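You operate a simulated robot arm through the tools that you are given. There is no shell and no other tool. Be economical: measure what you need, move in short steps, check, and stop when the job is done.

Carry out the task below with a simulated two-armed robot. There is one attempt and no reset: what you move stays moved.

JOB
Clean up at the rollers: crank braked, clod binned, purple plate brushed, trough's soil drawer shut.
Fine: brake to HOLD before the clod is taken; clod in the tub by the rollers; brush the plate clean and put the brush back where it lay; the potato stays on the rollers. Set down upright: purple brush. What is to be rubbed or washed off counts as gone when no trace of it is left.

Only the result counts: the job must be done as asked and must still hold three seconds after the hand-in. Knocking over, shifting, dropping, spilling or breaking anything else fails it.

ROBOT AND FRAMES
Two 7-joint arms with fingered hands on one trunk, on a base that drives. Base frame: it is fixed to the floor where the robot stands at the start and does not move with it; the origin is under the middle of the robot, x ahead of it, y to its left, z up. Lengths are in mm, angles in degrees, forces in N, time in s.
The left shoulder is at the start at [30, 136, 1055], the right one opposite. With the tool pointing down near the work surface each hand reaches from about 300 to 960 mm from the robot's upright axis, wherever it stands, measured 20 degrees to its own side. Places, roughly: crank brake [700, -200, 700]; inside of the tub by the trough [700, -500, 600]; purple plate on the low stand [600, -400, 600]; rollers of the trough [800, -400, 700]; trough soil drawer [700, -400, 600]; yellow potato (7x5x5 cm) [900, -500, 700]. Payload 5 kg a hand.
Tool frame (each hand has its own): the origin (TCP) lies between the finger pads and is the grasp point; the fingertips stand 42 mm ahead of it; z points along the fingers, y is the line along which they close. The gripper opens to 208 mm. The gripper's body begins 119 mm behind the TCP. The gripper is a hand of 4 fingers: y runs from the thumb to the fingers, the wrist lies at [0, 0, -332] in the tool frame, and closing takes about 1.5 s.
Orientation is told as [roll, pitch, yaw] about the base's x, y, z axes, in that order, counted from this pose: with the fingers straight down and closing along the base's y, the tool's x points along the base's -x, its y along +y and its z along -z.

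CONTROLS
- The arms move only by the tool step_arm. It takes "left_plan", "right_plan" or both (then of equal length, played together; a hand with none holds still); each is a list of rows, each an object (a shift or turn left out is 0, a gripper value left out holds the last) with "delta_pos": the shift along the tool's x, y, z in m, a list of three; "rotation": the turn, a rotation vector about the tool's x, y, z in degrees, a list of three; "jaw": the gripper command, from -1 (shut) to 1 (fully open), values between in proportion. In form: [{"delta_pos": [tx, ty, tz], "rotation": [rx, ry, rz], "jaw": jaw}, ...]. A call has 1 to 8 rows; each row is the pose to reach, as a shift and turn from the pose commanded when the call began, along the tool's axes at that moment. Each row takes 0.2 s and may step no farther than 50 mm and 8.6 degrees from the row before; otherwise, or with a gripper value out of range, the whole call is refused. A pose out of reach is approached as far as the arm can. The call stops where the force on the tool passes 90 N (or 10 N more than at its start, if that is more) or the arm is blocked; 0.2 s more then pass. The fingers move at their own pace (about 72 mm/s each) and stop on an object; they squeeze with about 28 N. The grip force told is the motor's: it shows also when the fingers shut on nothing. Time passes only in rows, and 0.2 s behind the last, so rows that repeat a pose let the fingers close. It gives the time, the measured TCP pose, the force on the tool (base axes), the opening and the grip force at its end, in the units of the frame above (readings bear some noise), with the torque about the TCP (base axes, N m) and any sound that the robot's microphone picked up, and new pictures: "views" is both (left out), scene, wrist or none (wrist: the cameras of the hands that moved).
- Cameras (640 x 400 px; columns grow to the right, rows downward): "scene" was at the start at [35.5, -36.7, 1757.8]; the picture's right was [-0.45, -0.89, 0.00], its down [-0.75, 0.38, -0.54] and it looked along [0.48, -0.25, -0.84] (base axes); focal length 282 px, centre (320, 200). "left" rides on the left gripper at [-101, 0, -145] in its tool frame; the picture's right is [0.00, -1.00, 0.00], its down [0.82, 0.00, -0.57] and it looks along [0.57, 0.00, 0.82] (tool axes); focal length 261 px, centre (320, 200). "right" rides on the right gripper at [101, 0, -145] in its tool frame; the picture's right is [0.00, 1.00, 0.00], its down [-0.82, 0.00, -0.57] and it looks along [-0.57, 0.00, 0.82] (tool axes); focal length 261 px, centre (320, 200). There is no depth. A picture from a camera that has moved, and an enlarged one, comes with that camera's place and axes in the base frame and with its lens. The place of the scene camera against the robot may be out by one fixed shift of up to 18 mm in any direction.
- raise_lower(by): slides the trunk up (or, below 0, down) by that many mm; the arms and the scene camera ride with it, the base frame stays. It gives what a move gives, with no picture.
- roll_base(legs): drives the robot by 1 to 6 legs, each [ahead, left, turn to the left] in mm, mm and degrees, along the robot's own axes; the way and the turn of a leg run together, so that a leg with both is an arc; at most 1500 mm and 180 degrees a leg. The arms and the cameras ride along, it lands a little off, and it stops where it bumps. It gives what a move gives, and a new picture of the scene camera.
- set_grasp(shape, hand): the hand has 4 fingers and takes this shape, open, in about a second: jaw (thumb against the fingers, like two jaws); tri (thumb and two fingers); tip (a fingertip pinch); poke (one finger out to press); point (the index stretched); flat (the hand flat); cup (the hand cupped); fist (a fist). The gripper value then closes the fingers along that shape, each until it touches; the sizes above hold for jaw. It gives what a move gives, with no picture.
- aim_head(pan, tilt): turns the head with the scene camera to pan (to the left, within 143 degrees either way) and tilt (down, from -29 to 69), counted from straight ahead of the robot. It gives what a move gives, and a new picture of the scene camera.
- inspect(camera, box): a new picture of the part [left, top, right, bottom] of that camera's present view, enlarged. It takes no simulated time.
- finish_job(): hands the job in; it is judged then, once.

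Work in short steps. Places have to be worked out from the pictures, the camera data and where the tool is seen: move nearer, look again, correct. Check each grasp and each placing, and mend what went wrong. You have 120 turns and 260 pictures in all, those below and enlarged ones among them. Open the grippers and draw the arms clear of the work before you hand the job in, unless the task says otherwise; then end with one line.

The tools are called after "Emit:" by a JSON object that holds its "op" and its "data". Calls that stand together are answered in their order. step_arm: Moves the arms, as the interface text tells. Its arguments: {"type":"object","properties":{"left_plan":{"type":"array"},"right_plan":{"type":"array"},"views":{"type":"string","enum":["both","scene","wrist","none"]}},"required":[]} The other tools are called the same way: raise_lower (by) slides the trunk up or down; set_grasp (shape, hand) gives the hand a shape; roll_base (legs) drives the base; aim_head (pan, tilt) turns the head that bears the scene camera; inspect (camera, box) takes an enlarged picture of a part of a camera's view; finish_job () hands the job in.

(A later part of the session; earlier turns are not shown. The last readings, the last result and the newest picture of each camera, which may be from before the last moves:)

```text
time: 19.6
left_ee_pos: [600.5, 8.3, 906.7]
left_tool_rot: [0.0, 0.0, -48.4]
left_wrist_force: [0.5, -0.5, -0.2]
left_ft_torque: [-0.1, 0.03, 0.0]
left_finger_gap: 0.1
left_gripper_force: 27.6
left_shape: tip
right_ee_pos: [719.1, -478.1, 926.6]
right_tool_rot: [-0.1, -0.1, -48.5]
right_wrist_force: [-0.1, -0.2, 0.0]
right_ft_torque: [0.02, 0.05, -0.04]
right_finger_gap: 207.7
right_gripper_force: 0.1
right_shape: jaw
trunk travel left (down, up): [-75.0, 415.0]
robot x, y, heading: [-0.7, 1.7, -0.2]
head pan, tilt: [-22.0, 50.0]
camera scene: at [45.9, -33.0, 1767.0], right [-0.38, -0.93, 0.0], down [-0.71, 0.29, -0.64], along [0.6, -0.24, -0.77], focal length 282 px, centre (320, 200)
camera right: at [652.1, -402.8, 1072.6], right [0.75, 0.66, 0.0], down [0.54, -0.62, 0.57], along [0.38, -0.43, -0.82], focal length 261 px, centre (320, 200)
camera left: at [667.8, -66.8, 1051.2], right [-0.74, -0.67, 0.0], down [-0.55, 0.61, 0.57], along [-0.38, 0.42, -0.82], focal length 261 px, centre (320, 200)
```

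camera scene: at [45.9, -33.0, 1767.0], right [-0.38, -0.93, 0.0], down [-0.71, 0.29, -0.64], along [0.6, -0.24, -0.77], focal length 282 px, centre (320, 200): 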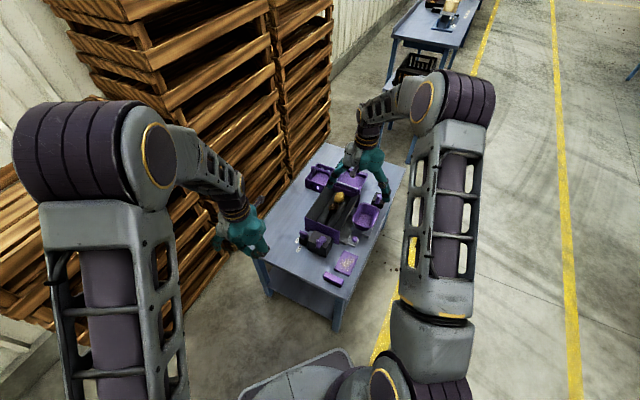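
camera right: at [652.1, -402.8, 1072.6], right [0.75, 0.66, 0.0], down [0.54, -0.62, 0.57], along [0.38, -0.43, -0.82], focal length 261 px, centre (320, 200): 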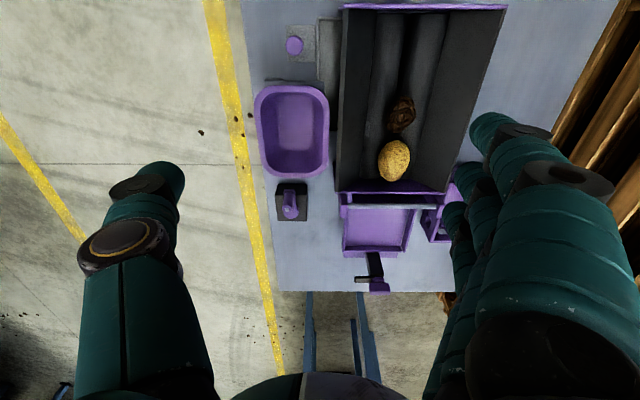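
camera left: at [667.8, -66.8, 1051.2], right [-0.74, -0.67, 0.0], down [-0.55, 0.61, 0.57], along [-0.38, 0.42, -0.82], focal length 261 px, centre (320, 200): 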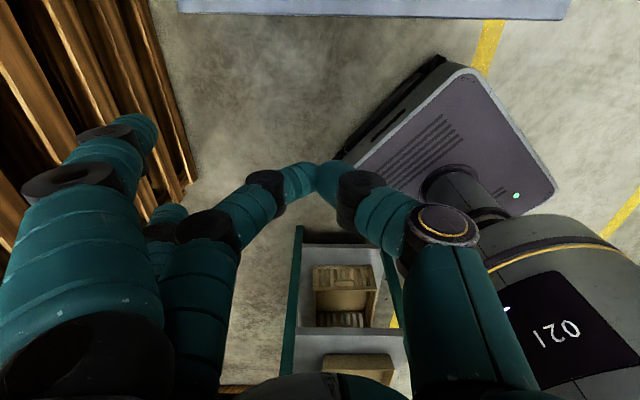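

Clod at L≈849, W≈340 in table axes; potato 70 mm behind it. I move the right hand above the clod with a gap of about 85 mm.

Emit:
{"op": "step_arm", "data": {"right_plan": [{"delta_pos": [-0.003, 0.03, 0.0], "jaw": -0.18}, {"delta_pos": [-0.006, 0.07, 0.02]}, {"delta_pos": [-0.011, 0.1, 0.05]}, {"delta_pos": [-0.011, 0.119, 0.09]}, {"delta_pos": [-0.011, 0.119, 0.12]}, {"delta_pos": [-0.011, 0.119, 0.12]}], "views": "wrist"}}

Emit:
{"op": "inspect", "data": {"camera": "right", "box": [220, 60, 420, 260]}}

```text
time: 21.0
left_ee_pos: [599.4, 9.2, 907.5]
left_tool_rot: [0.0, 0.1, -48.3]
left_wrist_force: [0.2, -0.4, 0.1]
left_ft_torque: [0.01, 0.0, 0.02]
left_finger_gap: 0.1
left_gripper_force: 27.8
left_shape: tip
right_ee_pos: [812.3, -407.2, 807.6]
right_tool_rot: [0.0, -0.1, -48.2]
right_wrist_force: [-0.1, -0.3, -0.6]
right_ft_torque: [-0.01, -0.05, 0.02]
right_finger_gap: 85.9
right_gripper_force: 0.1
right_shape: jaw
trunk travel left (down, up): [-75.0, 415.0]
robot x, y, heading: [0.6, 1.9, -0.1]
head pan, tilt: [-22.0, 50.0]
camera right: at [744.5, -330.7, 952.0], right [0.75, 0.66, 0.0], down [0.54, -0.61, 0.57], along [0.38, -0.43, -0.82], focal length 261 px, centre (320, 200)
```

right: 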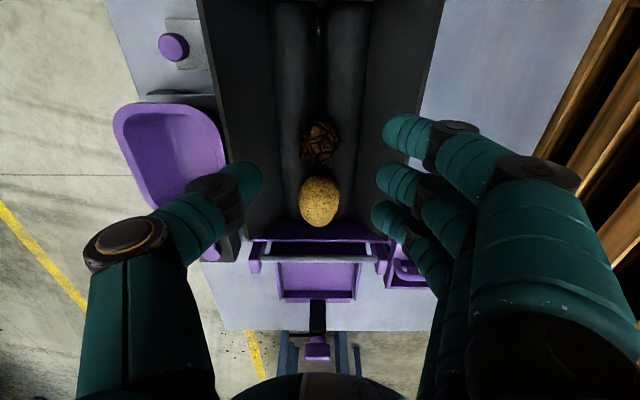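

```text
2.00 times, centred on (320, 160) of right
camera zoom: at [744.5, -330.7, 952.0], right [0.75, 0.66, 0.0], down [0.54, -0.61, 0.57], along [0.38, -0.43, -0.82], focal length 521 px, centre (320, 280)
```

zoom: 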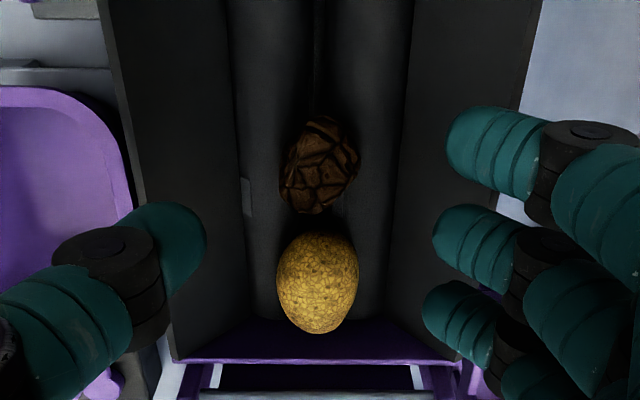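

Clod and potato are only ~10 mm apart; the third finger could touch the potato, so I look at the tri shape.

Emit:
{"op": "set_grasp", "data": {"shape": "tri", "hand": "right"}}

Emit:
{"op": "step_arm", "data": {"right_plan": [{"jaw": -0.18}, {"jaw": -0.18}, {"jaw": -0.18}, {"jaw": -0.18}], "views": "wrist"}}

```text
time: 21.9
left_ee_pos: [599.6, 8.4, 907.1]
left_tool_rot: [-0.1, 0.0, -48.3]
left_wrist_force: [-0.6, 0.1, -0.6]
left_ft_torque: [-0.02, 0.02, 0.01]
left_finger_gap: 0.0
left_gripper_force: 27.9
left_shape: tip
right_ee_pos: [810.8, -406.1, 807.2]
right_tool_rot: [0.0, 0.0, -48.3]
right_wrist_force: [-0.4, 0.1, 0.0]
right_ft_torque: [0.0, -0.01, 0.0]
right_finger_gap: 207.8
right_gripper_force: 0.0
right_shape: tri
trunk travel left (down, up): [-75.0, 415.0]
robot x, y, heading: [1.4, -0.0, 0.1]
head pan, tilt: [-22.0, 50.0]
```

```text
time: 22.9
left_ee_pos: [600.1, 8.8, 907.8]
left_tool_rot: [0.0, 0.1, -48.3]
left_wrist_force: [0.2, 0.1, 0.3]
left_ft_torque: [0.01, 0.0, 0.02]
left_finger_gap: 0.0
left_gripper_force: 27.6
left_shape: tip
right_ee_pos: [811.8, -407.8, 806.1]
right_tool_rot: [0.0, 0.1, -48.3]
right_wrist_force: [-0.3, 0.6, -0.6]
right_ft_torque: [-0.02, 0.02, 0.05]
right_finger_gap: 86.0
right_gripper_force: 0.2
right_shape: tri
trunk travel left (down, up): [-75.0, 415.0]
robot x, y, heading: [0.0, 0.7, -0.1]
head pan, tilt: [-22.0, 50.0]
camera right: at [744.4, -331.4, 951.7], right [0.75, 0.66, 0.0], down [0.54, -0.61, 0.57], along [0.38, -0.43, -0.82], focal length 261 px, centre (320, 200)
```

right: 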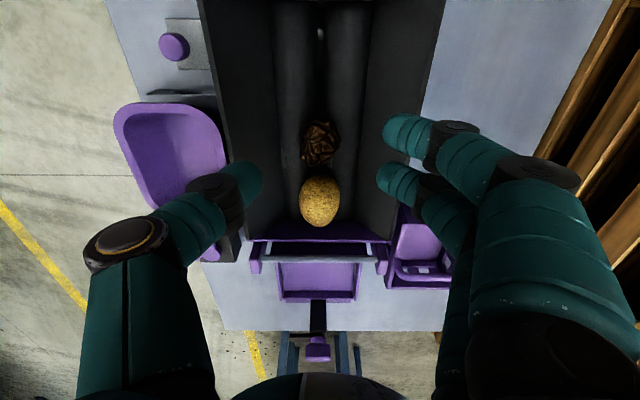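

Only two fingers and the thumb show; I check where the third finger is in the scene view.

Emit:
{"op": "inspect", "data": {"camera": "scene", "box": [290, 110, 410, 240]}}

Emit:
{"op": "inspect", "data": {"camera": "right", "box": [340, 80, 640, 400]}}

```text
3.08 times, centred on (350, 175) of scene
camera zoom: at [44.8, -33.9, 1767.0], right [-0.37, -0.93, 0.0], down [-0.71, 0.29, -0.64], along [0.6, -0.24, -0.77], focal length 866 px, centre (228, 277)
```

zoom: 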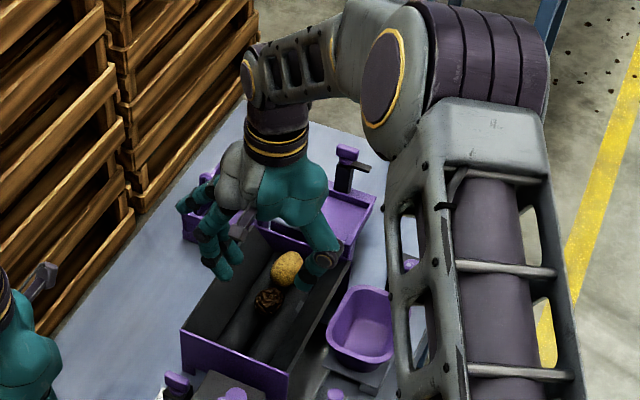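

```text
1.25 times, centred on (490, 240) of right
camera zoom: at [744.4, -331.4, 951.7], right [0.75, 0.66, 0.0], down [0.54, -0.61, 0.57], along [0.38, -0.43, -0.82], focal length 326 px, centre (108, 150)
```

zoom: 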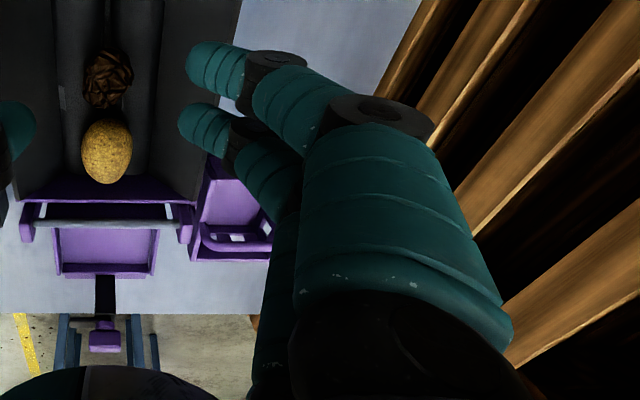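

The third finger juts out over the basket, so I go back to jaw, offset away from the potato, with a narrow gap; then I go down to TCP z≈726.

Emit:
{"op": "set_grasp", "data": {"shape": "jaw", "hand": "right"}}

Emit:
{"op": "step_arm", "data": {"right_plan": [{"delta_pos": [0.004, 0.001, 0], "jaw": -0.36}, {"delta_pos": [0.004, 0.001, 0]}, {"delta_pos": [0.004, 0.001, 0]}, {"delta_pos": [0.004, 0.001, 0]}, {"delta_pos": [0.004, 0.001, 0.02]}, {"delta_pos": [0.004, 0.001, 0.045]}, {"delta_pos": [0.004, 0.001, 0.065]}, {"delta_pos": [0.004, 0.001, 0.08]}], "views": "wrist"}}

Emit:
{"op": "inspect", "data": {"camera": "right", "box": [200, 80, 440, 260]}}

```text
time: 23.8
left_ee_pos: [599.7, 8.4, 906.4]
left_tool_rot: [0.0, 0.0, -48.3]
left_wrist_force: [-0.2, 0.4, -0.7]
left_ft_torque: [0.02, 0.01, 0.01]
left_finger_gap: 0.0
left_gripper_force: 28.0
left_shape: tip
right_ee_pos: [812.3, -407.9, 806.9]
right_tool_rot: [0.0, -0.1, -48.3]
right_wrist_force: [0.1, -0.3, 0.2]
right_ft_torque: [0.0, 0.01, 0.0]
right_finger_gap: 208.2
right_gripper_force: 0.0
right_shape: jaw
trunk travel left (down, up): [-75.0, 415.0]
robot x, y, heading: [2.0, -2.7, 0.0]
head pan, tilt: [-22.0, 50.0]
```

```text
time: 25.6
left_ee_pos: [600.6, 8.7, 907.4]
left_tool_rot: [-0.1, 0.0, -48.3]
left_wrist_force: [0.2, 0.0, -0.4]
left_ft_torque: [-0.01, 0.02, -0.02]
left_finger_gap: 0.0
left_gripper_force: 28.2
left_shape: tip
right_ee_pos: [810.6, -405.0, 728.0]
right_tool_rot: [0.0, 0.0, -48.4]
right_wrist_force: [0.8, -0.5, 0.1]
right_ft_torque: [0.06, 0.07, -0.01]
right_finger_gap: 67.1
right_gripper_force: 0.1
right_shape: jaw
trunk travel left (down, up): [-75.0, 415.0]
robot x, y, heading: [-1.2, 1.4, -0.0]
head pan, tilt: [-22.0, 50.0]
camera right: at [743.0, -329.1, 872.5], right [0.75, 0.66, 0.0], down [0.54, -0.61, 0.57], along [0.38, -0.43, -0.82], focal length 261 px, centre (320, 200)
```

right: 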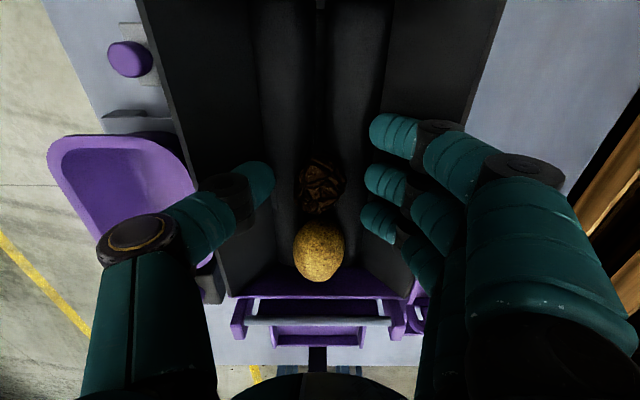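

```text
2.22 times, centred on (320, 170) of right
camera zoom: at [743.0, -329.1, 872.5], right [0.75, 0.66, 0.0], down [0.54, -0.61, 0.57], along [0.38, -0.43, -0.82], focal length 579 px, centre (320, 267)
```

zoom: 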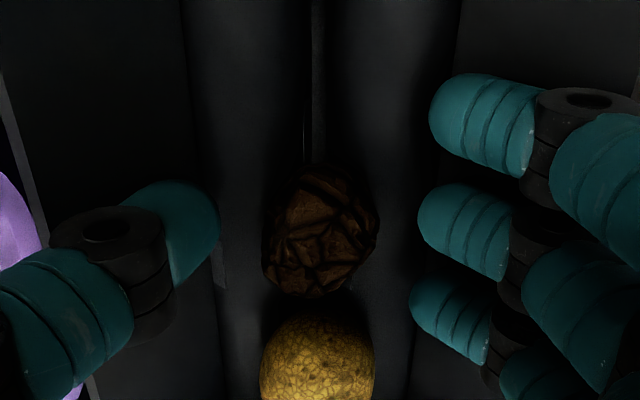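

The ring finger would brush the potato. I lift, change to tri (its third finger stays out high), narrow the gap and come down again.

Emit:
{"op": "step_arm", "data": {"right_plan": [{"delta_pos": [-0.002, 0, -0.04]}, {"delta_pos": [-0.004, 0, -0.075]}], "views": "none"}}

Emit:
{"op": "set_grasp", "data": {"shape": "tri", "hand": "right"}}

Emit:
{"op": "step_arm", "data": {"right_plan": [{"jaw": -0.36}, {"jaw": -0.36}, {"jaw": -0.36}, {"jaw": -0.36}, {"delta_pos": [0, 0, 0.02]}, {"delta_pos": [0, 0, 0.04]}], "views": "wrist"}}

Emit:
{"op": "inspect", "data": {"camera": "scene", "box": [310, 130, 390, 240]}}

```text
time: 26.2
left_ee_pos: [598.2, 8.8, 909.2]
left_tool_rot: [0.0, 0.0, -48.3]
left_wrist_force: [-0.4, -0.5, 0.3]
left_ft_torque: [0.01, -0.04, -0.01]
left_finger_gap: 0.0
left_gripper_force: 27.4
left_shape: tip
right_ee_pos: [813.3, -407.8, 802.1]
right_tool_rot: [-0.1, 0.1, -48.1]
right_wrist_force: [-0.9, 0.5, -0.5]
right_ft_torque: [-0.04, -0.11, -0.02]
right_finger_gap: 67.1
right_gripper_force: 0.2
right_shape: jaw
trunk travel left (down, up): [-75.0, 415.0]
robot x, y, heading: [1.7, 2.0, -0.3]
head pan, tilt: [-22.0, 50.0]
```

```text
time: 27.1
left_ee_pos: [600.1, 7.8, 907.7]
left_tool_rot: [0.0, 0.0, -48.3]
left_wrist_force: [-1.2, 0.0, 0.7]
left_ft_torque: [0.01, 0.06, -0.01]
left_finger_gap: 0.0
left_gripper_force: 28.1
left_shape: tip
right_ee_pos: [813.0, -409.5, 802.1]
right_tool_rot: [0.1, -0.1, -48.3]
right_wrist_force: [0.0, -0.5, 0.6]
right_ft_torque: [0.02, -0.02, -0.03]
right_finger_gap: 208.0
right_gripper_force: 0.0
right_shape: tri
trunk travel left (down, up): [-75.0, 415.0]
robot x, y, heading: [1.9, 0.3, 0.2]
head pan, tilt: [-22.0, 50.0]
```

```text
time: 28.5
left_ee_pos: [600.2, 8.5, 906.8]
left_tool_rot: [0.0, 0.1, -48.3]
left_wrist_force: [0.0, -0.6, 0.5]
left_ft_torque: [0.0, 0.03, 0.01]
left_finger_gap: 0.1
left_gripper_force: 27.5
left_shape: tip
right_ee_pos: [813.0, -407.8, 762.6]
right_tool_rot: [-0.1, -0.1, -48.3]
right_wrist_force: [0.6, -0.1, 0.5]
right_ft_torque: [0.02, 0.02, 0.02]
right_finger_gap: 67.1
right_gripper_force: 0.1
right_shape: tri
trunk travel left (down, up): [-75.0, 415.0]
robot x, y, heading: [1.3, 3.2, 0.0]
head pan, tilt: [-22.0, 50.0]
camera right: at [746.2, -332.2, 907.2], right [0.75, 0.66, 0.0], down [0.54, -0.61, 0.57], along [0.38, -0.43, -0.82], focal length 261 px, centre (320, 200)
```

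right: 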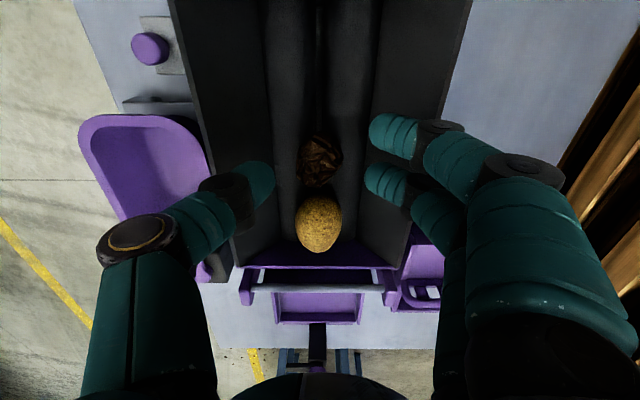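

```text
3.64 times, centred on (350, 185) of scene
camera zoom: at [45.1, -34.0, 1767.0], right [-0.37, -0.93, 0.0], down [-0.71, 0.29, -0.64], along [0.6, -0.24, -0.77], focal length 1024 px, centre (211, 254)
```

zoom: 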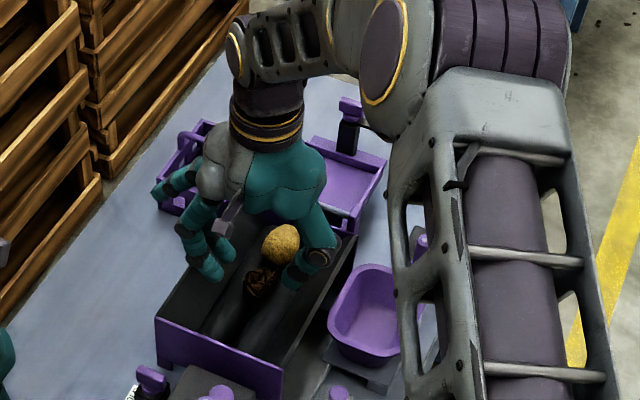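

The idle finger stays at z≈716 outside the trough when I am down, clear of all. I go down 36 mm and close.

Emit:
{"op": "step_arm", "data": {"right_plan": [{"delta_pos": [0, 0, 0.018]}, {"delta_pos": [0, 0, 0.036]}, {"delta_pos": [0, 0, 0.036], "jaw": -1}, {"delta_pos": [0, 0, 0.036], "jaw": -1}, {"delta_pos": [0, 0, 0.036], "jaw": -1}, {"delta_pos": [0, 0, 0.036], "jaw": -1}, {"delta_pos": [0, 0, 0.036], "jaw": -1}], "views": "wrist"}}

Emit:
{"op": "inspect", "data": {"camera": "right", "box": [220, 100, 420, 280]}}

```text
time: 30.1
left_ee_pos: [599.6, 8.4, 908.3]
left_tool_rot: [0.0, 0.0, -48.3]
left_wrist_force: [0.1, 0.8, 0.2]
left_ft_torque: [0.03, -0.01, 0.0]
left_finger_gap: 0.2
left_gripper_force: 27.6
left_shape: tip
right_ee_pos: [812.9, -408.5, 728.4]
right_tool_rot: [-0.2, -0.1, -48.3]
right_wrist_force: [-4.6, -3.0, 5.4]
right_ft_torque: [-0.12, 0.19, -0.03]
right_finger_gap: 20.0
right_gripper_force: 28.1
right_shape: tri
trunk travel left (down, up): [-75.0, 415.0]
robot x, y, heading: [0.7, 1.7, 0.0]
head pan, tilt: [-22.0, 50.0]
camera right: at [746.1, -332.6, 872.0], right [0.75, 0.66, 0.0], down [0.54, -0.61, 0.57], along [0.38, -0.43, -0.82], focal length 261 px, centre (320, 200)
```

right: 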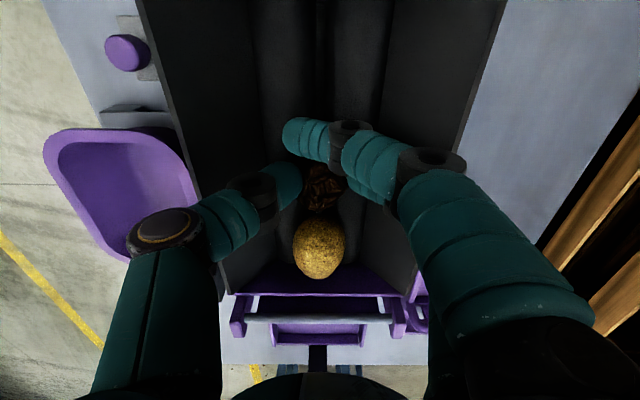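

```text
2.22 times, centred on (320, 190) of right
camera zoom: at [746.1, -332.6, 872.0], right [0.75, 0.66, 0.0], down [0.54, -0.61, 0.57], along [0.38, -0.43, -0.82], focal length 579 px, centre (320, 222)
```

zoom: 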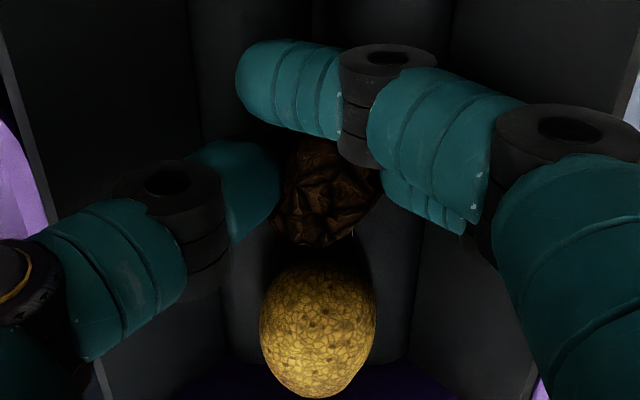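

The thumb and middle finger hold the clod. I lift slowly and check that the potato stays.

Emit:
{"op": "step_arm", "data": {"right_plan": [{"delta_pos": [0.002, 0, -0.01], "jaw": -1}, {"delta_pos": [0.004, 0, -0.025]}, {"delta_pos": [0.006, 0, -0.045]}, {"delta_pos": [0.006, 0, -0.07]}, {"delta_pos": [0.006, 0, -0.1]}], "views": "wrist"}}

Emit:
{"op": "inspect", "data": {"camera": "scene", "box": [310, 130, 390, 240]}}

```text
time: 31.3
left_ee_pos: [599.0, 9.7, 909.0]
left_tool_rot: [0.0, 0.1, -48.3]
left_wrist_force: [-0.6, 1.1, 0.7]
left_ft_torque: [-0.02, -0.07, 0.0]
left_finger_gap: 0.2
left_gripper_force: 28.2
left_shape: tip
right_ee_pos: [807.9, -403.2, 826.6]
right_tool_rot: [0.0, 0.0, -48.3]
right_wrist_force: [-1.4, 0.4, -0.6]
right_ft_torque: [-0.1, -0.07, 0.01]
right_finger_gap: 19.3
right_gripper_force: 28.3
right_shape: tri
trunk travel left (down, up): [-75.0, 415.0]
robot x, y, heading: [-1.1, 1.7, -0.1]
head pan, tilt: [-22.0, 50.0]
camera right: at [741.2, -327.6, 972.2], right [0.75, 0.66, 0.0], down [0.54, -0.61, 0.57], along [0.38, -0.43, -0.82], focal length 261 px, centre (320, 200)
```

right: 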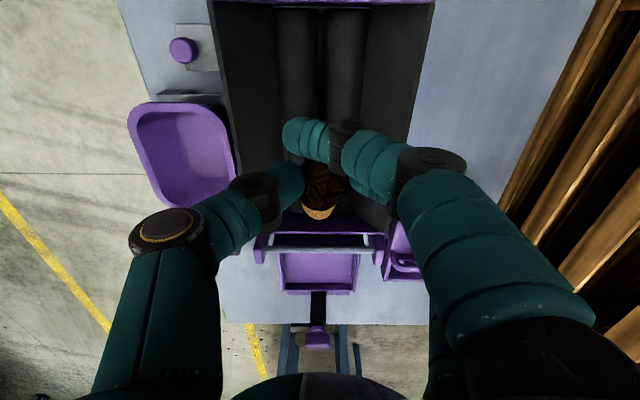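

```text
3.64 times, centred on (350, 185) of scene
camera zoom: at [43.7, -33.4, 1767.1], right [-0.37, -0.93, 0.0], down [-0.71, 0.29, -0.64], along [0.6, -0.24, -0.77], focal length 1024 px, centre (211, 254)
```

zoom: 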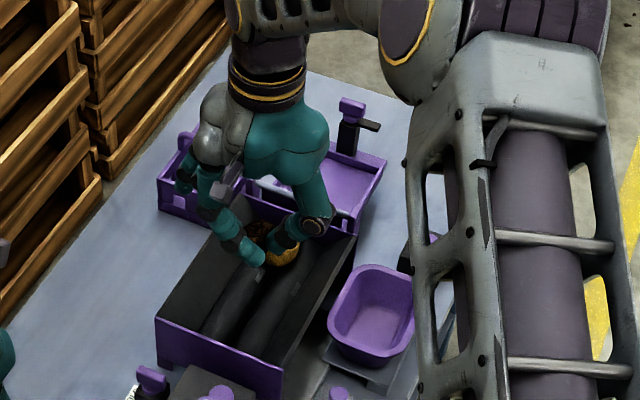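

The clod is held and the potato stayed. I carry it across to above the tub.

Emit:
{"op": "step_arm", "data": {"right_plan": [{"delta_pos": [-0.008, -0.04, 0], "jaw": -1}, {"delta_pos": [-0.016, -0.08, 0]}, {"delta_pos": [-0.024, -0.12, 0]}, {"delta_pos": [-0.032, -0.16, 0]}, {"delta_pos": [-0.032, -0.16, 0]}], "views": "both"}}

Emit:
{"op": "inspect", "data": {"camera": "right", "box": [200, 50, 440, 250]}}

```text
time: 32.5
left_ee_pos: [600.6, 9.2, 907.8]
left_tool_rot: [0.0, 0.0, -48.2]
left_wrist_force: [0.3, 0.6, -0.6]
left_ft_torque: [-0.03, 0.07, 0.04]
left_finger_gap: 0.0
left_gripper_force: 28.2
left_shape: tip
right_ee_pos: [710.5, -532.7, 825.0]
right_tool_rot: [-0.1, 0.1, -48.3]
right_wrist_force: [0.6, 1.0, -1.7]
right_ft_torque: [-0.05, 0.04, -0.03]
right_finger_gap: 19.1
right_gripper_force: 28.3
right_shape: tri
trunk travel left (down, up): [-75.0, 415.0]
robot x, y, heading: [-2.3, 2.8, -0.1]
head pan, tilt: [-22.0, 50.0]
camera scene: at [45.4, -33.3, 1767.0], right [-0.37, -0.93, 0.0], down [-0.71, 0.29, -0.64], along [0.6, -0.24, -0.77], focal length 282 px, centre (320, 200)
camera right: at [644.1, -456.6, 969.9], right [0.75, 0.66, 0.0], down [0.54, -0.61, 0.57], along [0.38, -0.43, -0.82], focal length 261 px, centre (320, 200)
```

scene: 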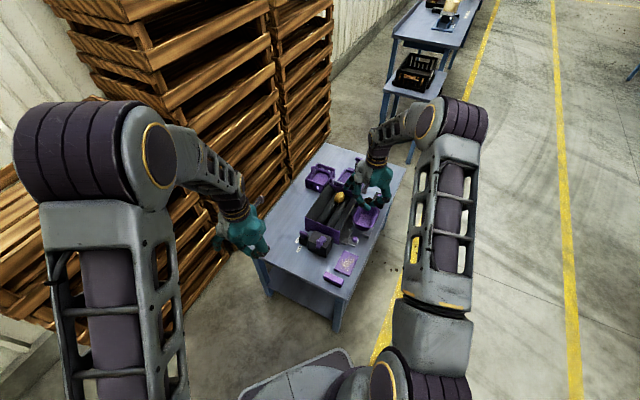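
right: 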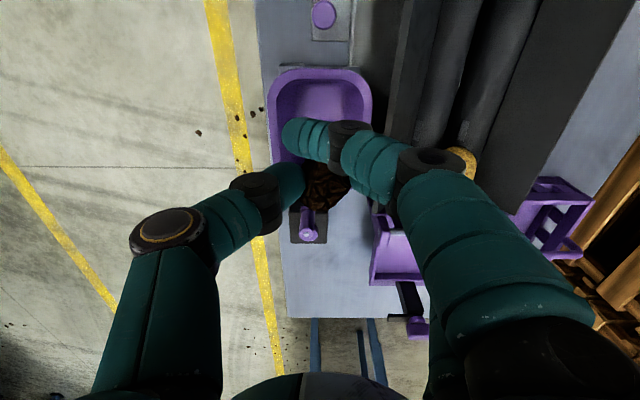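

```text
2.00 times, centred on (320, 150) of right
camera zoom: at [644.1, -456.6, 969.9], right [0.75, 0.66, 0.0], down [0.54, -0.61, 0.57], along [0.38, -0.43, -0.82], focal length 521 px, centre (320, 300)
```

zoom: 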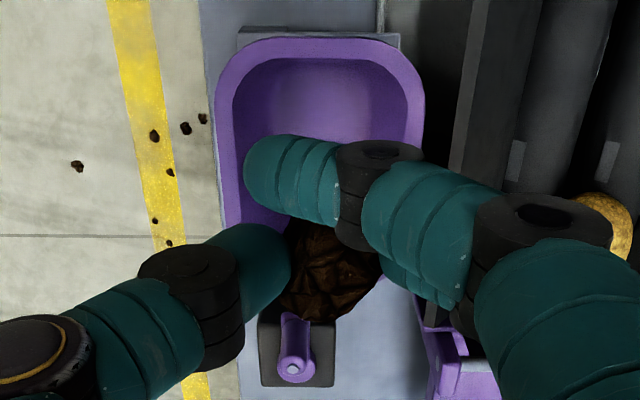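

The clod is centred over the tub. I lower it to TCP z≈722, so it hangs inside the rim, and look.

Emit:
{"op": "step_arm", "data": {"right_plan": [{"delta_pos": [-0.002, 0, 0.03], "jaw": -1}, {"delta_pos": [-0.003, 0, 0.06]}, {"delta_pos": [-0.003, 0, 0.085]}, {"delta_pos": [-0.003, 0, 0.103]}], "views": "wrist"}}

Emit:
{"op": "inspect", "data": {"camera": "right", "box": [200, 50, 440, 250]}}

Emit:
{"op": "inspect", "data": {"camera": "scene", "box": [330, 160, 410, 250]}}

```text
time: 33.5
left_ee_pos: [598.6, 7.9, 908.2]
left_tool_rot: [-0.2, -0.2, -48.2]
left_wrist_force: [0.4, 1.1, 0.2]
left_ft_torque: [0.0, -0.05, 0.0]
left_finger_gap: 0.1
left_gripper_force: 28.5
left_shape: tip
right_ee_pos: [713.2, -539.1, 724.6]
right_tool_rot: [-0.1, -0.3, -48.4]
right_wrist_force: [-6.5, -6.9, 17.4]
right_ft_torque: [0.45, -0.59, -0.04]
right_finger_gap: 19.9
right_gripper_force: 28.2
right_shape: tri
trunk travel left (down, up): [-75.0, 415.0]
robot x, y, heading: [-1.1, -1.2, 0.0]
head pan, tilt: [-22.0, 50.0]
camera right: at [645.8, -460.9, 869.7], right [0.75, 0.66, 0.0], down [0.54, -0.61, 0.58], along [0.38, -0.43, -0.82], focal length 261 px, centre (320, 200)
```

right: 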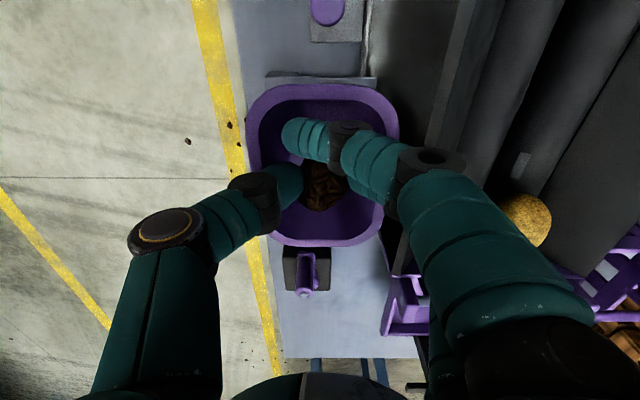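

```text
2.00 times, centred on (320, 150) of right
camera zoom: at [645.8, -460.9, 869.7], right [0.75, 0.66, 0.0], down [0.54, -0.61, 0.58], along [0.38, -0.43, -0.82], focal length 521 px, centre (320, 300)
```

zoom: 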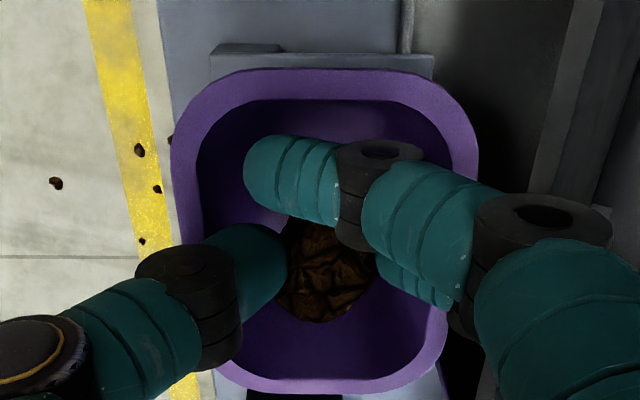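

```text
4.44 times, centred on (370, 205) of scene
camera zoom: at [42.2, -33.5, 1767.4], right [-0.38, -0.93, 0.0], down [-0.71, 0.29, -0.64], along [0.6, -0.24, -0.77], focal length 1252 px, centre (98, 178)
```

zoom: 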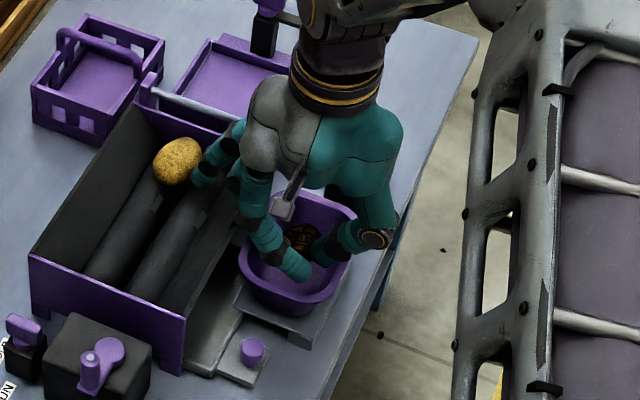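

A contact force of 17 N shows, and the idle finger hovers near the potato. I look closely before going on.

Emit:
{"op": "inspect", "data": {"camera": "scene", "box": [345, 180, 395, 230]}}

Emit:
{"op": "inspect", "data": {"camera": "right", "box": [360, 100, 580, 300]}}

```text
8.00 times, centred on (370, 205) of scene
camera zoom: at [42.2, -33.5, 1767.4], right [-0.38, -0.93, 0.0], down [-0.71, 0.29, -0.64], along [0.6, -0.24, -0.77], focal length 2253 px, centre (-80, 160)
```

zoom: 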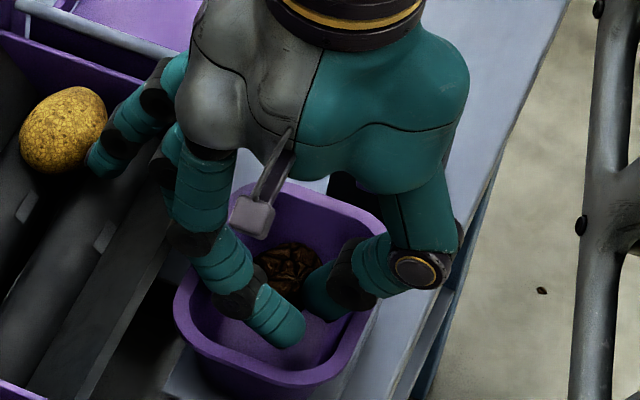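

```text
2.00 times, centred on (470, 200) of right
camera zoom: at [645.8, -460.9, 869.7], right [0.75, 0.66, 0.0], down [0.54, -0.61, 0.58], along [0.38, -0.43, -0.82], focal length 521 px, centre (20, 200)
```

zoom: 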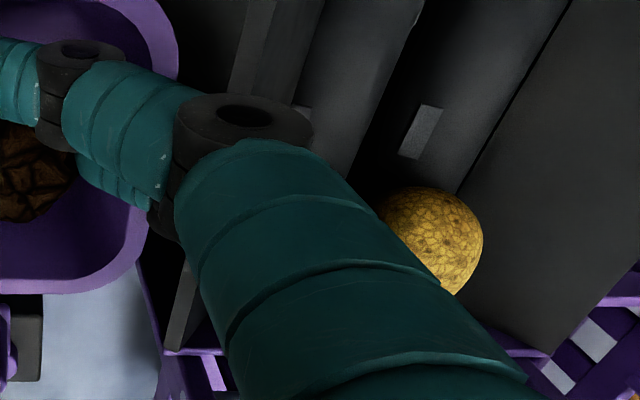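

The idle finger is too near the potato and the fingers touch the tub's rim. I lift and turn the hand 90°, so that the fingers open along the tub's long side, away from the trough.

Emit:
{"op": "step_arm", "data": {"right_plan": [{"delta_pos": [0, 0, -0.03], "jaw": -1}, {"delta_pos": [0, 0, -0.065]}, {"delta_pos": [0, 0, -0.1]}, {"delta_pos": [0, 0, -0.1], "rotation": [0, 0, -8.5]}, {"delta_pos": [0, 0, -0.1], "rotation": [0, 0, -17]}, {"delta_pos": [0, 0, -0.1], "rotation": [0, 0, -25.5]}, {"delta_pos": [0, 0, -0.1], "rotation": [0, 0, -34]}, {"delta_pos": [0, 0, -0.1], "rotation": [0, 0, -42.5]}], "views": "none"}}

Emit:
{"op": "step_arm", "data": {"right_plan": [{"rotation": [0, 0, -8.5], "jaw": -1}, {"rotation": [0, 0, -17]}, {"rotation": [0, 0, -25.5]}, {"rotation": [0, 0, -34]}, {"rotation": [0, 0, -42.5]}, {"rotation": [0, 0, -47.5]}], "views": "both"}}

```text
time: 35.3
left_ee_pos: [600.2, 7.7, 907.0]
left_tool_rot: [-0.1, 0.0, -48.2]
left_wrist_force: [0.3, -0.3, -0.4]
left_ft_torque: [-0.01, 0.02, -0.01]
left_finger_gap: 0.1
left_gripper_force: 27.9
left_shape: tip
right_ee_pos: [712.7, -536.1, 824.2]
right_tool_rot: [0.0, 0.1, -5.6]
right_wrist_force: [0.5, -0.3, -0.5]
right_ft_torque: [-0.01, -0.05, -0.01]
right_finger_gap: 19.4
right_gripper_force: 27.8
right_shape: tri
trunk travel left (down, up): [-75.0, 415.0]
robot x, y, heading: [3.0, -4.6, 0.2]
head pan, tilt: [-22.0, 50.0]
```

```text
time: 36.7
left_ee_pos: [598.0, 9.3, 907.2]
left_tool_rot: [-0.1, 0.1, -48.4]
left_wrist_force: [-0.1, 0.9, 0.6]
left_ft_torque: [0.01, -0.01, 0.05]
left_finger_gap: 0.1
left_gripper_force: 28.2
left_shape: tip
right_ee_pos: [712.9, -534.7, 823.0]
right_tool_rot: [0.0, 0.0, 41.9]
right_wrist_force: [-0.5, 0.6, -0.8]
right_ft_torque: [0.0, 0.0, 0.0]
right_finger_gap: 19.2
right_gripper_force: 27.2
right_shape: tri
trunk travel left (down, up): [-75.0, 415.0]
robot x, y, heading: [2.0, -0.2, -0.3]
head pan, tilt: [-22.0, 50.0]
camera scene: at [44.9, -33.9, 1767.0], right [-0.37, -0.93, 0.0], down [-0.71, 0.29, -0.64], along [0.6, -0.24, -0.77], focal length 282 px, centre (320, 200)
camera right: at [636.9, -601.9, 968.8], right [-0.66, 0.75, 0.0], down [0.61, 0.55, 0.57], along [0.43, 0.38, -0.82], focal length 261 px, centre (320, 200)
```

scene: 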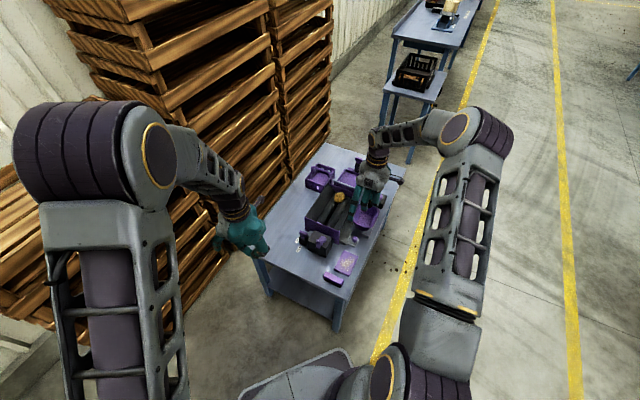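
right: 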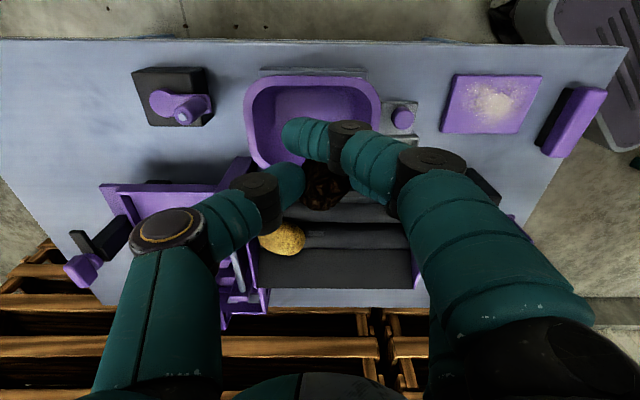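

The hand is now aligned with the tub's long side. I lower it into the tub with small corrections.

Emit:
{"op": "step_arm", "data": {"right_plan": [{"delta_pos": [-0.003, -0.005, 0.03], "jaw": -1}, {"delta_pos": [-0.003, -0.005, 0.06]}, {"delta_pos": [-0.003, -0.005, 0.085]}, {"delta_pos": [-0.003, -0.005, 0.105]}], "views": "wrist"}}

Emit:
{"op": "inspect", "data": {"camera": "scene", "box": [330, 160, 410, 250]}}

```text
time: 37.7
left_ee_pos: [600.1, 8.4, 907.6]
left_tool_rot: [0.0, 0.0, -48.3]
left_wrist_force: [0.5, -0.3, -0.3]
left_ft_torque: [0.02, 0.03, -0.01]
left_finger_gap: 0.0
left_gripper_force: 28.0
left_shape: tip
right_ee_pos: [718.2, -537.6, 717.9]
right_tool_rot: [0.0, 0.0, 41.7]
right_wrist_force: [1.1, -1.3, -0.6]
right_ft_torque: [0.02, 0.08, 0.02]
right_finger_gap: 19.2
right_gripper_force: 28.6
right_shape: tri
trunk travel left (down, up): [-75.0, 415.0]
robot x, y, heading: [-0.8, 2.1, 0.1]
head pan, tilt: [-22.0, 50.0]
camera right: at [643.0, -603.5, 863.5], right [-0.66, 0.75, 0.0], down [0.61, 0.54, 0.57], along [0.43, 0.38, -0.82], focal length 261 px, centre (320, 200)
```

right: 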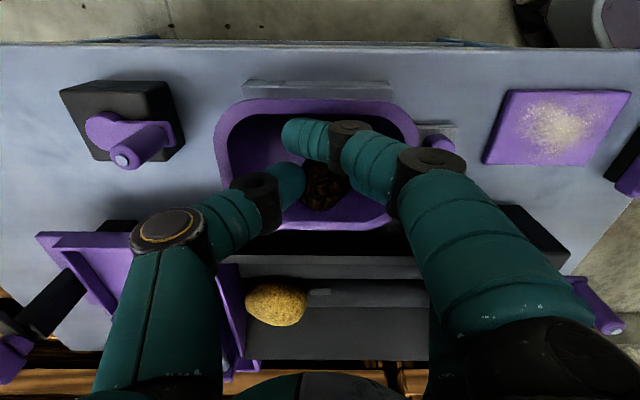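

```text
4.44 times, centred on (370, 205) of scene
camera zoom: at [45.0, -34.1, 1767.0], right [-0.37, -0.93, 0.0], down [-0.71, 0.29, -0.64], along [0.6, -0.24, -0.77], focal length 1252 px, centre (98, 178)
```

zoom: 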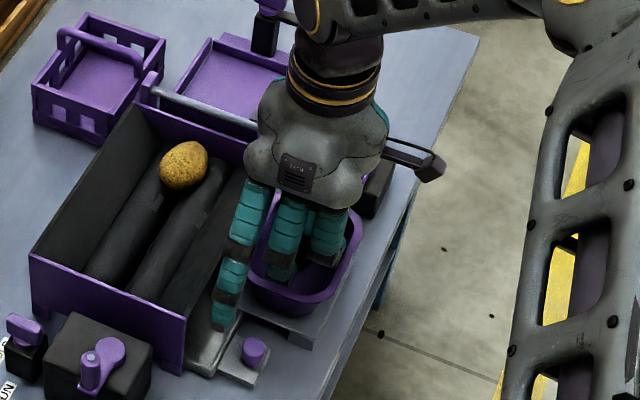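

No contact. I lower 8 mm more and open a little to release.

Emit:
{"op": "step_arm", "data": {"right_plan": [{"delta_pos": [0, 0, 0.008], "jaw": -1}, {"delta_pos": [0, 0, 0.008], "jaw": -0.7}, {"delta_pos": [0, 0, 0.008], "jaw": -0.5}, {"delta_pos": [0, 0, 0.008], "jaw": -0.4}, {"delta_pos": [0, 0, 0.008], "jaw": -0.4}], "views": "wrist"}}

```text
time: 38.9
left_ee_pos: [599.8, 9.1, 907.6]
left_tool_rot: [-0.1, -0.1, -48.3]
left_wrist_force: [-0.5, 0.8, -0.4]
left_ft_torque: [0.0, 0.0, -0.01]
left_finger_gap: 0.0
left_gripper_force: 27.6
left_shape: tip
right_ee_pos: [720.5, -536.0, 711.9]
right_tool_rot: [-0.2, -0.1, 41.8]
right_wrist_force: [17.7, -3.8, 6.0]
right_ft_torque: [0.22, -0.2, -0.17]
right_finger_gap: 56.9
right_gripper_force: 0.0
right_shape: tri
trunk travel left (down, up): [-75.0, 415.0]
robot x, y, heading: [1.2, 1.5, -0.0]
head pan, tilt: [-22.0, 50.0]
camera right: at [644.1, -603.2, 856.4], right [-0.66, 0.75, 0.0], down [0.61, 0.54, 0.57], along [0.43, 0.38, -0.82], focal length 261 px, centre (320, 200)
```

right: 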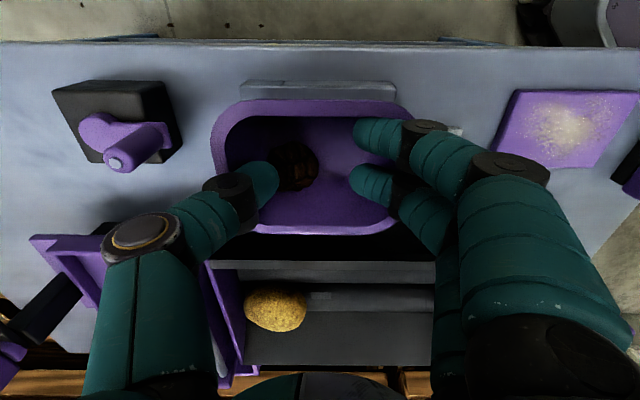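

The clod lies in the tub. I lift straight up.

Emit:
{"op": "step_arm", "data": {"right_plan": [{"delta_pos": [0, 0, -0.02]}, {"delta_pos": [0, 0, -0.05]}, {"delta_pos": [0, 0, -0.09]}, {"delta_pos": [0, 0, -0.13]}], "views": "wrist"}}

Emit:
{"op": "inspect", "data": {"camera": "scene", "box": [300, 150, 420, 300]}}

```text
time: 39.9
left_ee_pos: [599.1, 9.7, 908.4]
left_tool_rot: [0.0, -0.1, -48.3]
left_wrist_force: [-0.1, 0.1, 0.1]
left_ft_torque: [-0.06, -0.08, -0.03]
left_finger_gap: 0.0
left_gripper_force: 28.1
left_shape: tip
right_ee_pos: [717.1, -536.5, 839.4]
right_tool_rot: [0.0, 0.1, 41.8]
right_wrist_force: [-0.6, 1.6, -1.1]
right_ft_torque: [-0.1, -0.06, 0.01]
right_finger_gap: 61.9
right_gripper_force: 0.0
right_shape: tri
trunk travel left (down, up): [-75.0, 415.0]
robot x, y, heading: [-2.7, 4.2, 0.1]
head pan, tilt: [-22.0, 50.0]
camera right: at [642.4, -602.9, 985.3], right [-0.66, 0.75, 0.0], down [0.62, 0.54, 0.57], along [0.43, 0.38, -0.82], focal length 261 px, centre (320, 200)
```

right: 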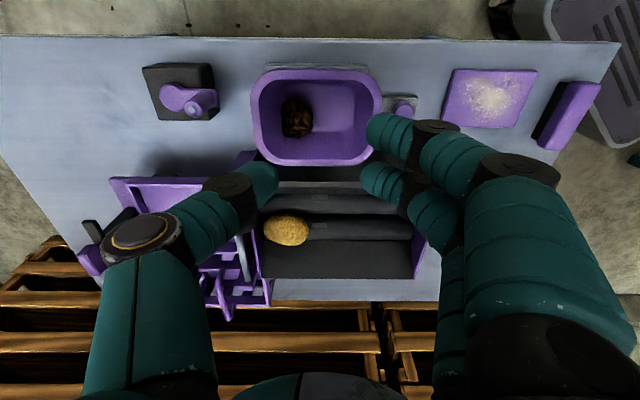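

```text
2.67 times, centred on (360, 225) of scene
camera zoom: at [43.8, -33.2, 1767.1], right [-0.37, -0.93, 0.0], down [-0.71, 0.29, -0.64], along [0.6, -0.24, -0.77], focal length 751 px, centre (213, 133)
```

zoom: 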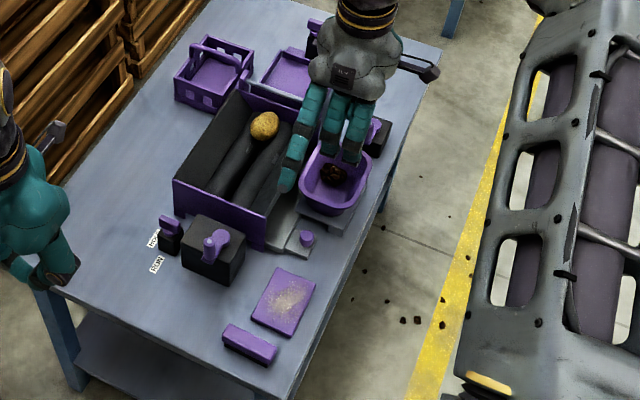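

The clod is in the tub and nothing else moved. Next the drawer: I shift the right hand to see it between the fingers.

Emit:
{"op": "step_arm", "data": {"right_plan": [{"delta_pos": [0.02, 0.04, 0], "jaw": 0.2}, {"delta_pos": [0.04, 0.08, 0]}, {"delta_pos": [0.06, 0.115, 0]}, {"delta_pos": [0.06, 0.115, 0]}], "views": "wrist"}}

Emit:
{"op": "inspect", "data": {"camera": "right", "box": [220, 80, 400, 240]}}

Emit:
{"op": "inspect", "data": {"camera": "scene", "box": [335, 200, 375, 250]}}

```text
time: 40.9
left_ee_pos: [600.3, 8.4, 908.3]
left_tool_rot: [0.0, 0.1, -48.3]
left_wrist_force: [1.2, 0.2, -0.1]
left_ft_torque: [0.02, 0.08, 0.0]
left_finger_gap: 0.0
left_gripper_force: 28.6
left_shape: tip
right_ee_pos: [599.5, -490.0, 838.9]
right_tool_rot: [0.1, 0.1, 41.7]
right_wrist_force: [1.5, 0.0, -0.8]
right_ft_torque: [0.01, 0.1, -0.02]
right_finger_gap: 124.3
right_gripper_force: 0.0
right_shape: tri
trunk travel left (down, up): [-75.0, 415.0]
robot x, y, heading: [1.0, 1.5, 0.3]
head pan, tilt: [-22.0, 50.0]
camera right: at [523.8, -556.7, 984.6], right [-0.66, 0.75, 0.0], down [0.62, 0.54, 0.57], along [0.43, 0.38, -0.82], focal length 261 px, centre (320, 200)
```

right: 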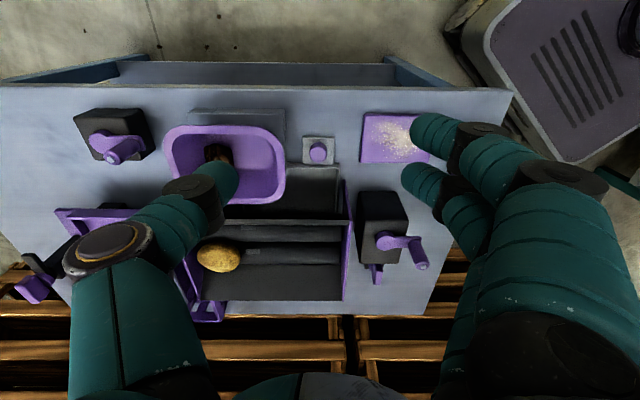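

```text
2.50 times, centred on (310, 160) of right
camera zoom: at [523.8, -556.7, 984.6], right [-0.66, 0.75, 0.0], down [0.62, 0.54, 0.57], along [0.43, 0.38, -0.82], focal length 652 px, centre (345, 300)
```

zoom: 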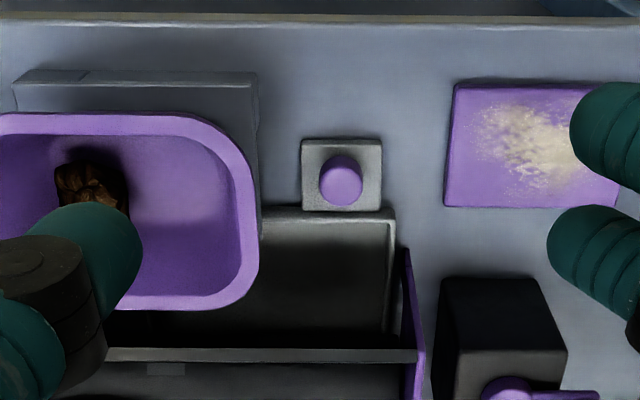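

```text
8.00 times, centred on (355, 225) of scene
camera zoom: at [46.1, -34.5, 1766.9], right [-0.37, -0.93, 0.0], down [-0.71, 0.29, -0.64], along [0.6, -0.24, -0.77], focal length 2253 px, centre (40, 0)
```

zoom: 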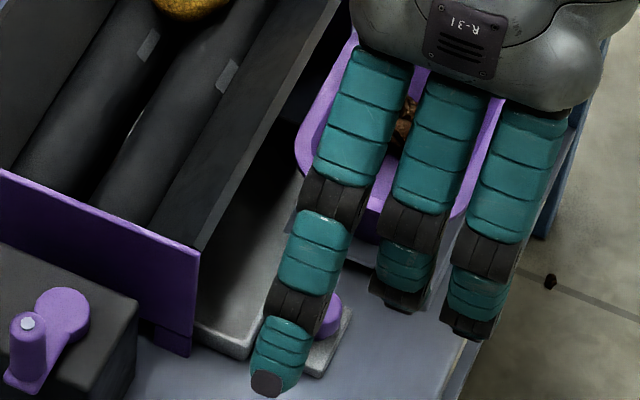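

I move the right hand back to the side to see the drawer unobstructed from the scene camera.

Emit:
{"op": "step_arm", "data": {"right_plan": [{"delta_pos": [0.045, 0, -0.02], "jaw": -1}, {"delta_pos": [0.09, 0, -0.04]}, {"delta_pos": [0.13, 0, -0.06]}, {"delta_pos": [0.17, 0, -0.06]}], "views": "wrist"}}

Emit:
{"op": "inspect", "data": {"camera": "scene", "box": [330, 190, 380, 250]}}

Emit:
{"op": "inspect", "data": {"camera": "right", "box": [210, 120, 400, 300]}}

```text
time: 41.9
left_ee_pos: [598.2, 9.0, 908.0]
left_tool_rot: [0.0, 0.0, -48.4]
left_wrist_force: [0.0, -1.0, 0.5]
left_ft_torque: [0.06, -0.03, -0.01]
left_finger_gap: 0.0
left_gripper_force: 28.3
left_shape: tip
right_ee_pos: [471.0, -604.1, 900.9]
right_tool_rot: [-0.1, 0.0, 41.8]
right_wrist_force: [-0.2, -0.8, 0.4]
right_ft_torque: [-0.01, 0.06, -0.02]
right_finger_gap: 0.0
right_gripper_force: 1.2
right_shape: tri
trunk travel left (down, up): [-75.0, 415.0]
robot x, y, heading: [1.2, -0.2, -0.0]
head pan, tilt: [-22.0, 50.0]
camera right: at [395.2, -671.3, 1045.8], right [-0.66, 0.75, 0.0], down [0.61, 0.54, 0.57], along [0.43, 0.38, -0.82], focal length 261 px, centre (320, 200)
```

right: 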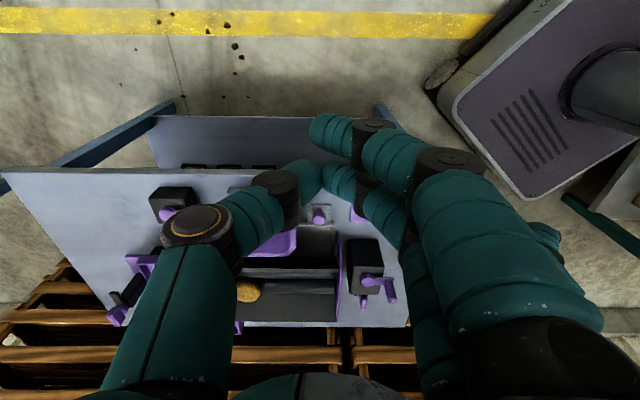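

```text
6.67 times, centred on (355, 220) of scene
camera zoom: at [44.1, -34.7, 1767.0], right [-0.37, -0.93, 0.0], down [-0.71, 0.29, -0.64], along [0.6, -0.24, -0.77], focal length 1877 px, centre (87, 67)
```

zoom: 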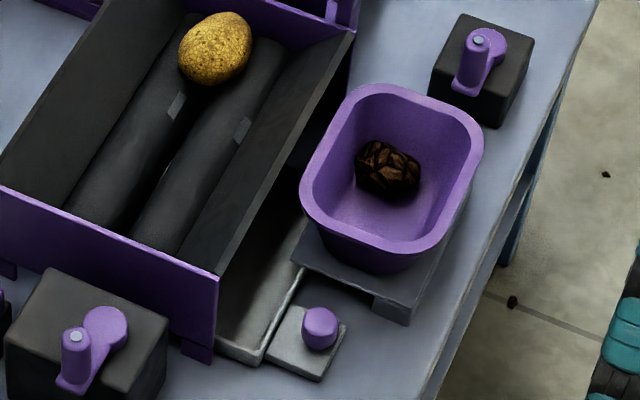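

```text
2.22 times, centred on (305, 210) of right
camera zoom: at [395.2, -671.3, 1045.8], right [-0.66, 0.75, 0.0], down [0.61, 0.54, 0.57], along [0.43, 0.38, -0.82], focal length 579 px, centre (353, 178)
```

zoom: 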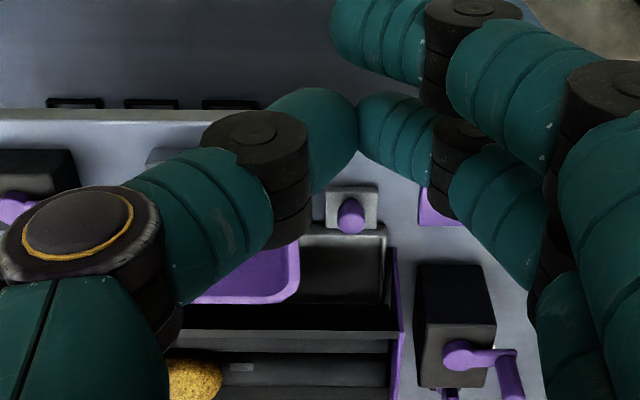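

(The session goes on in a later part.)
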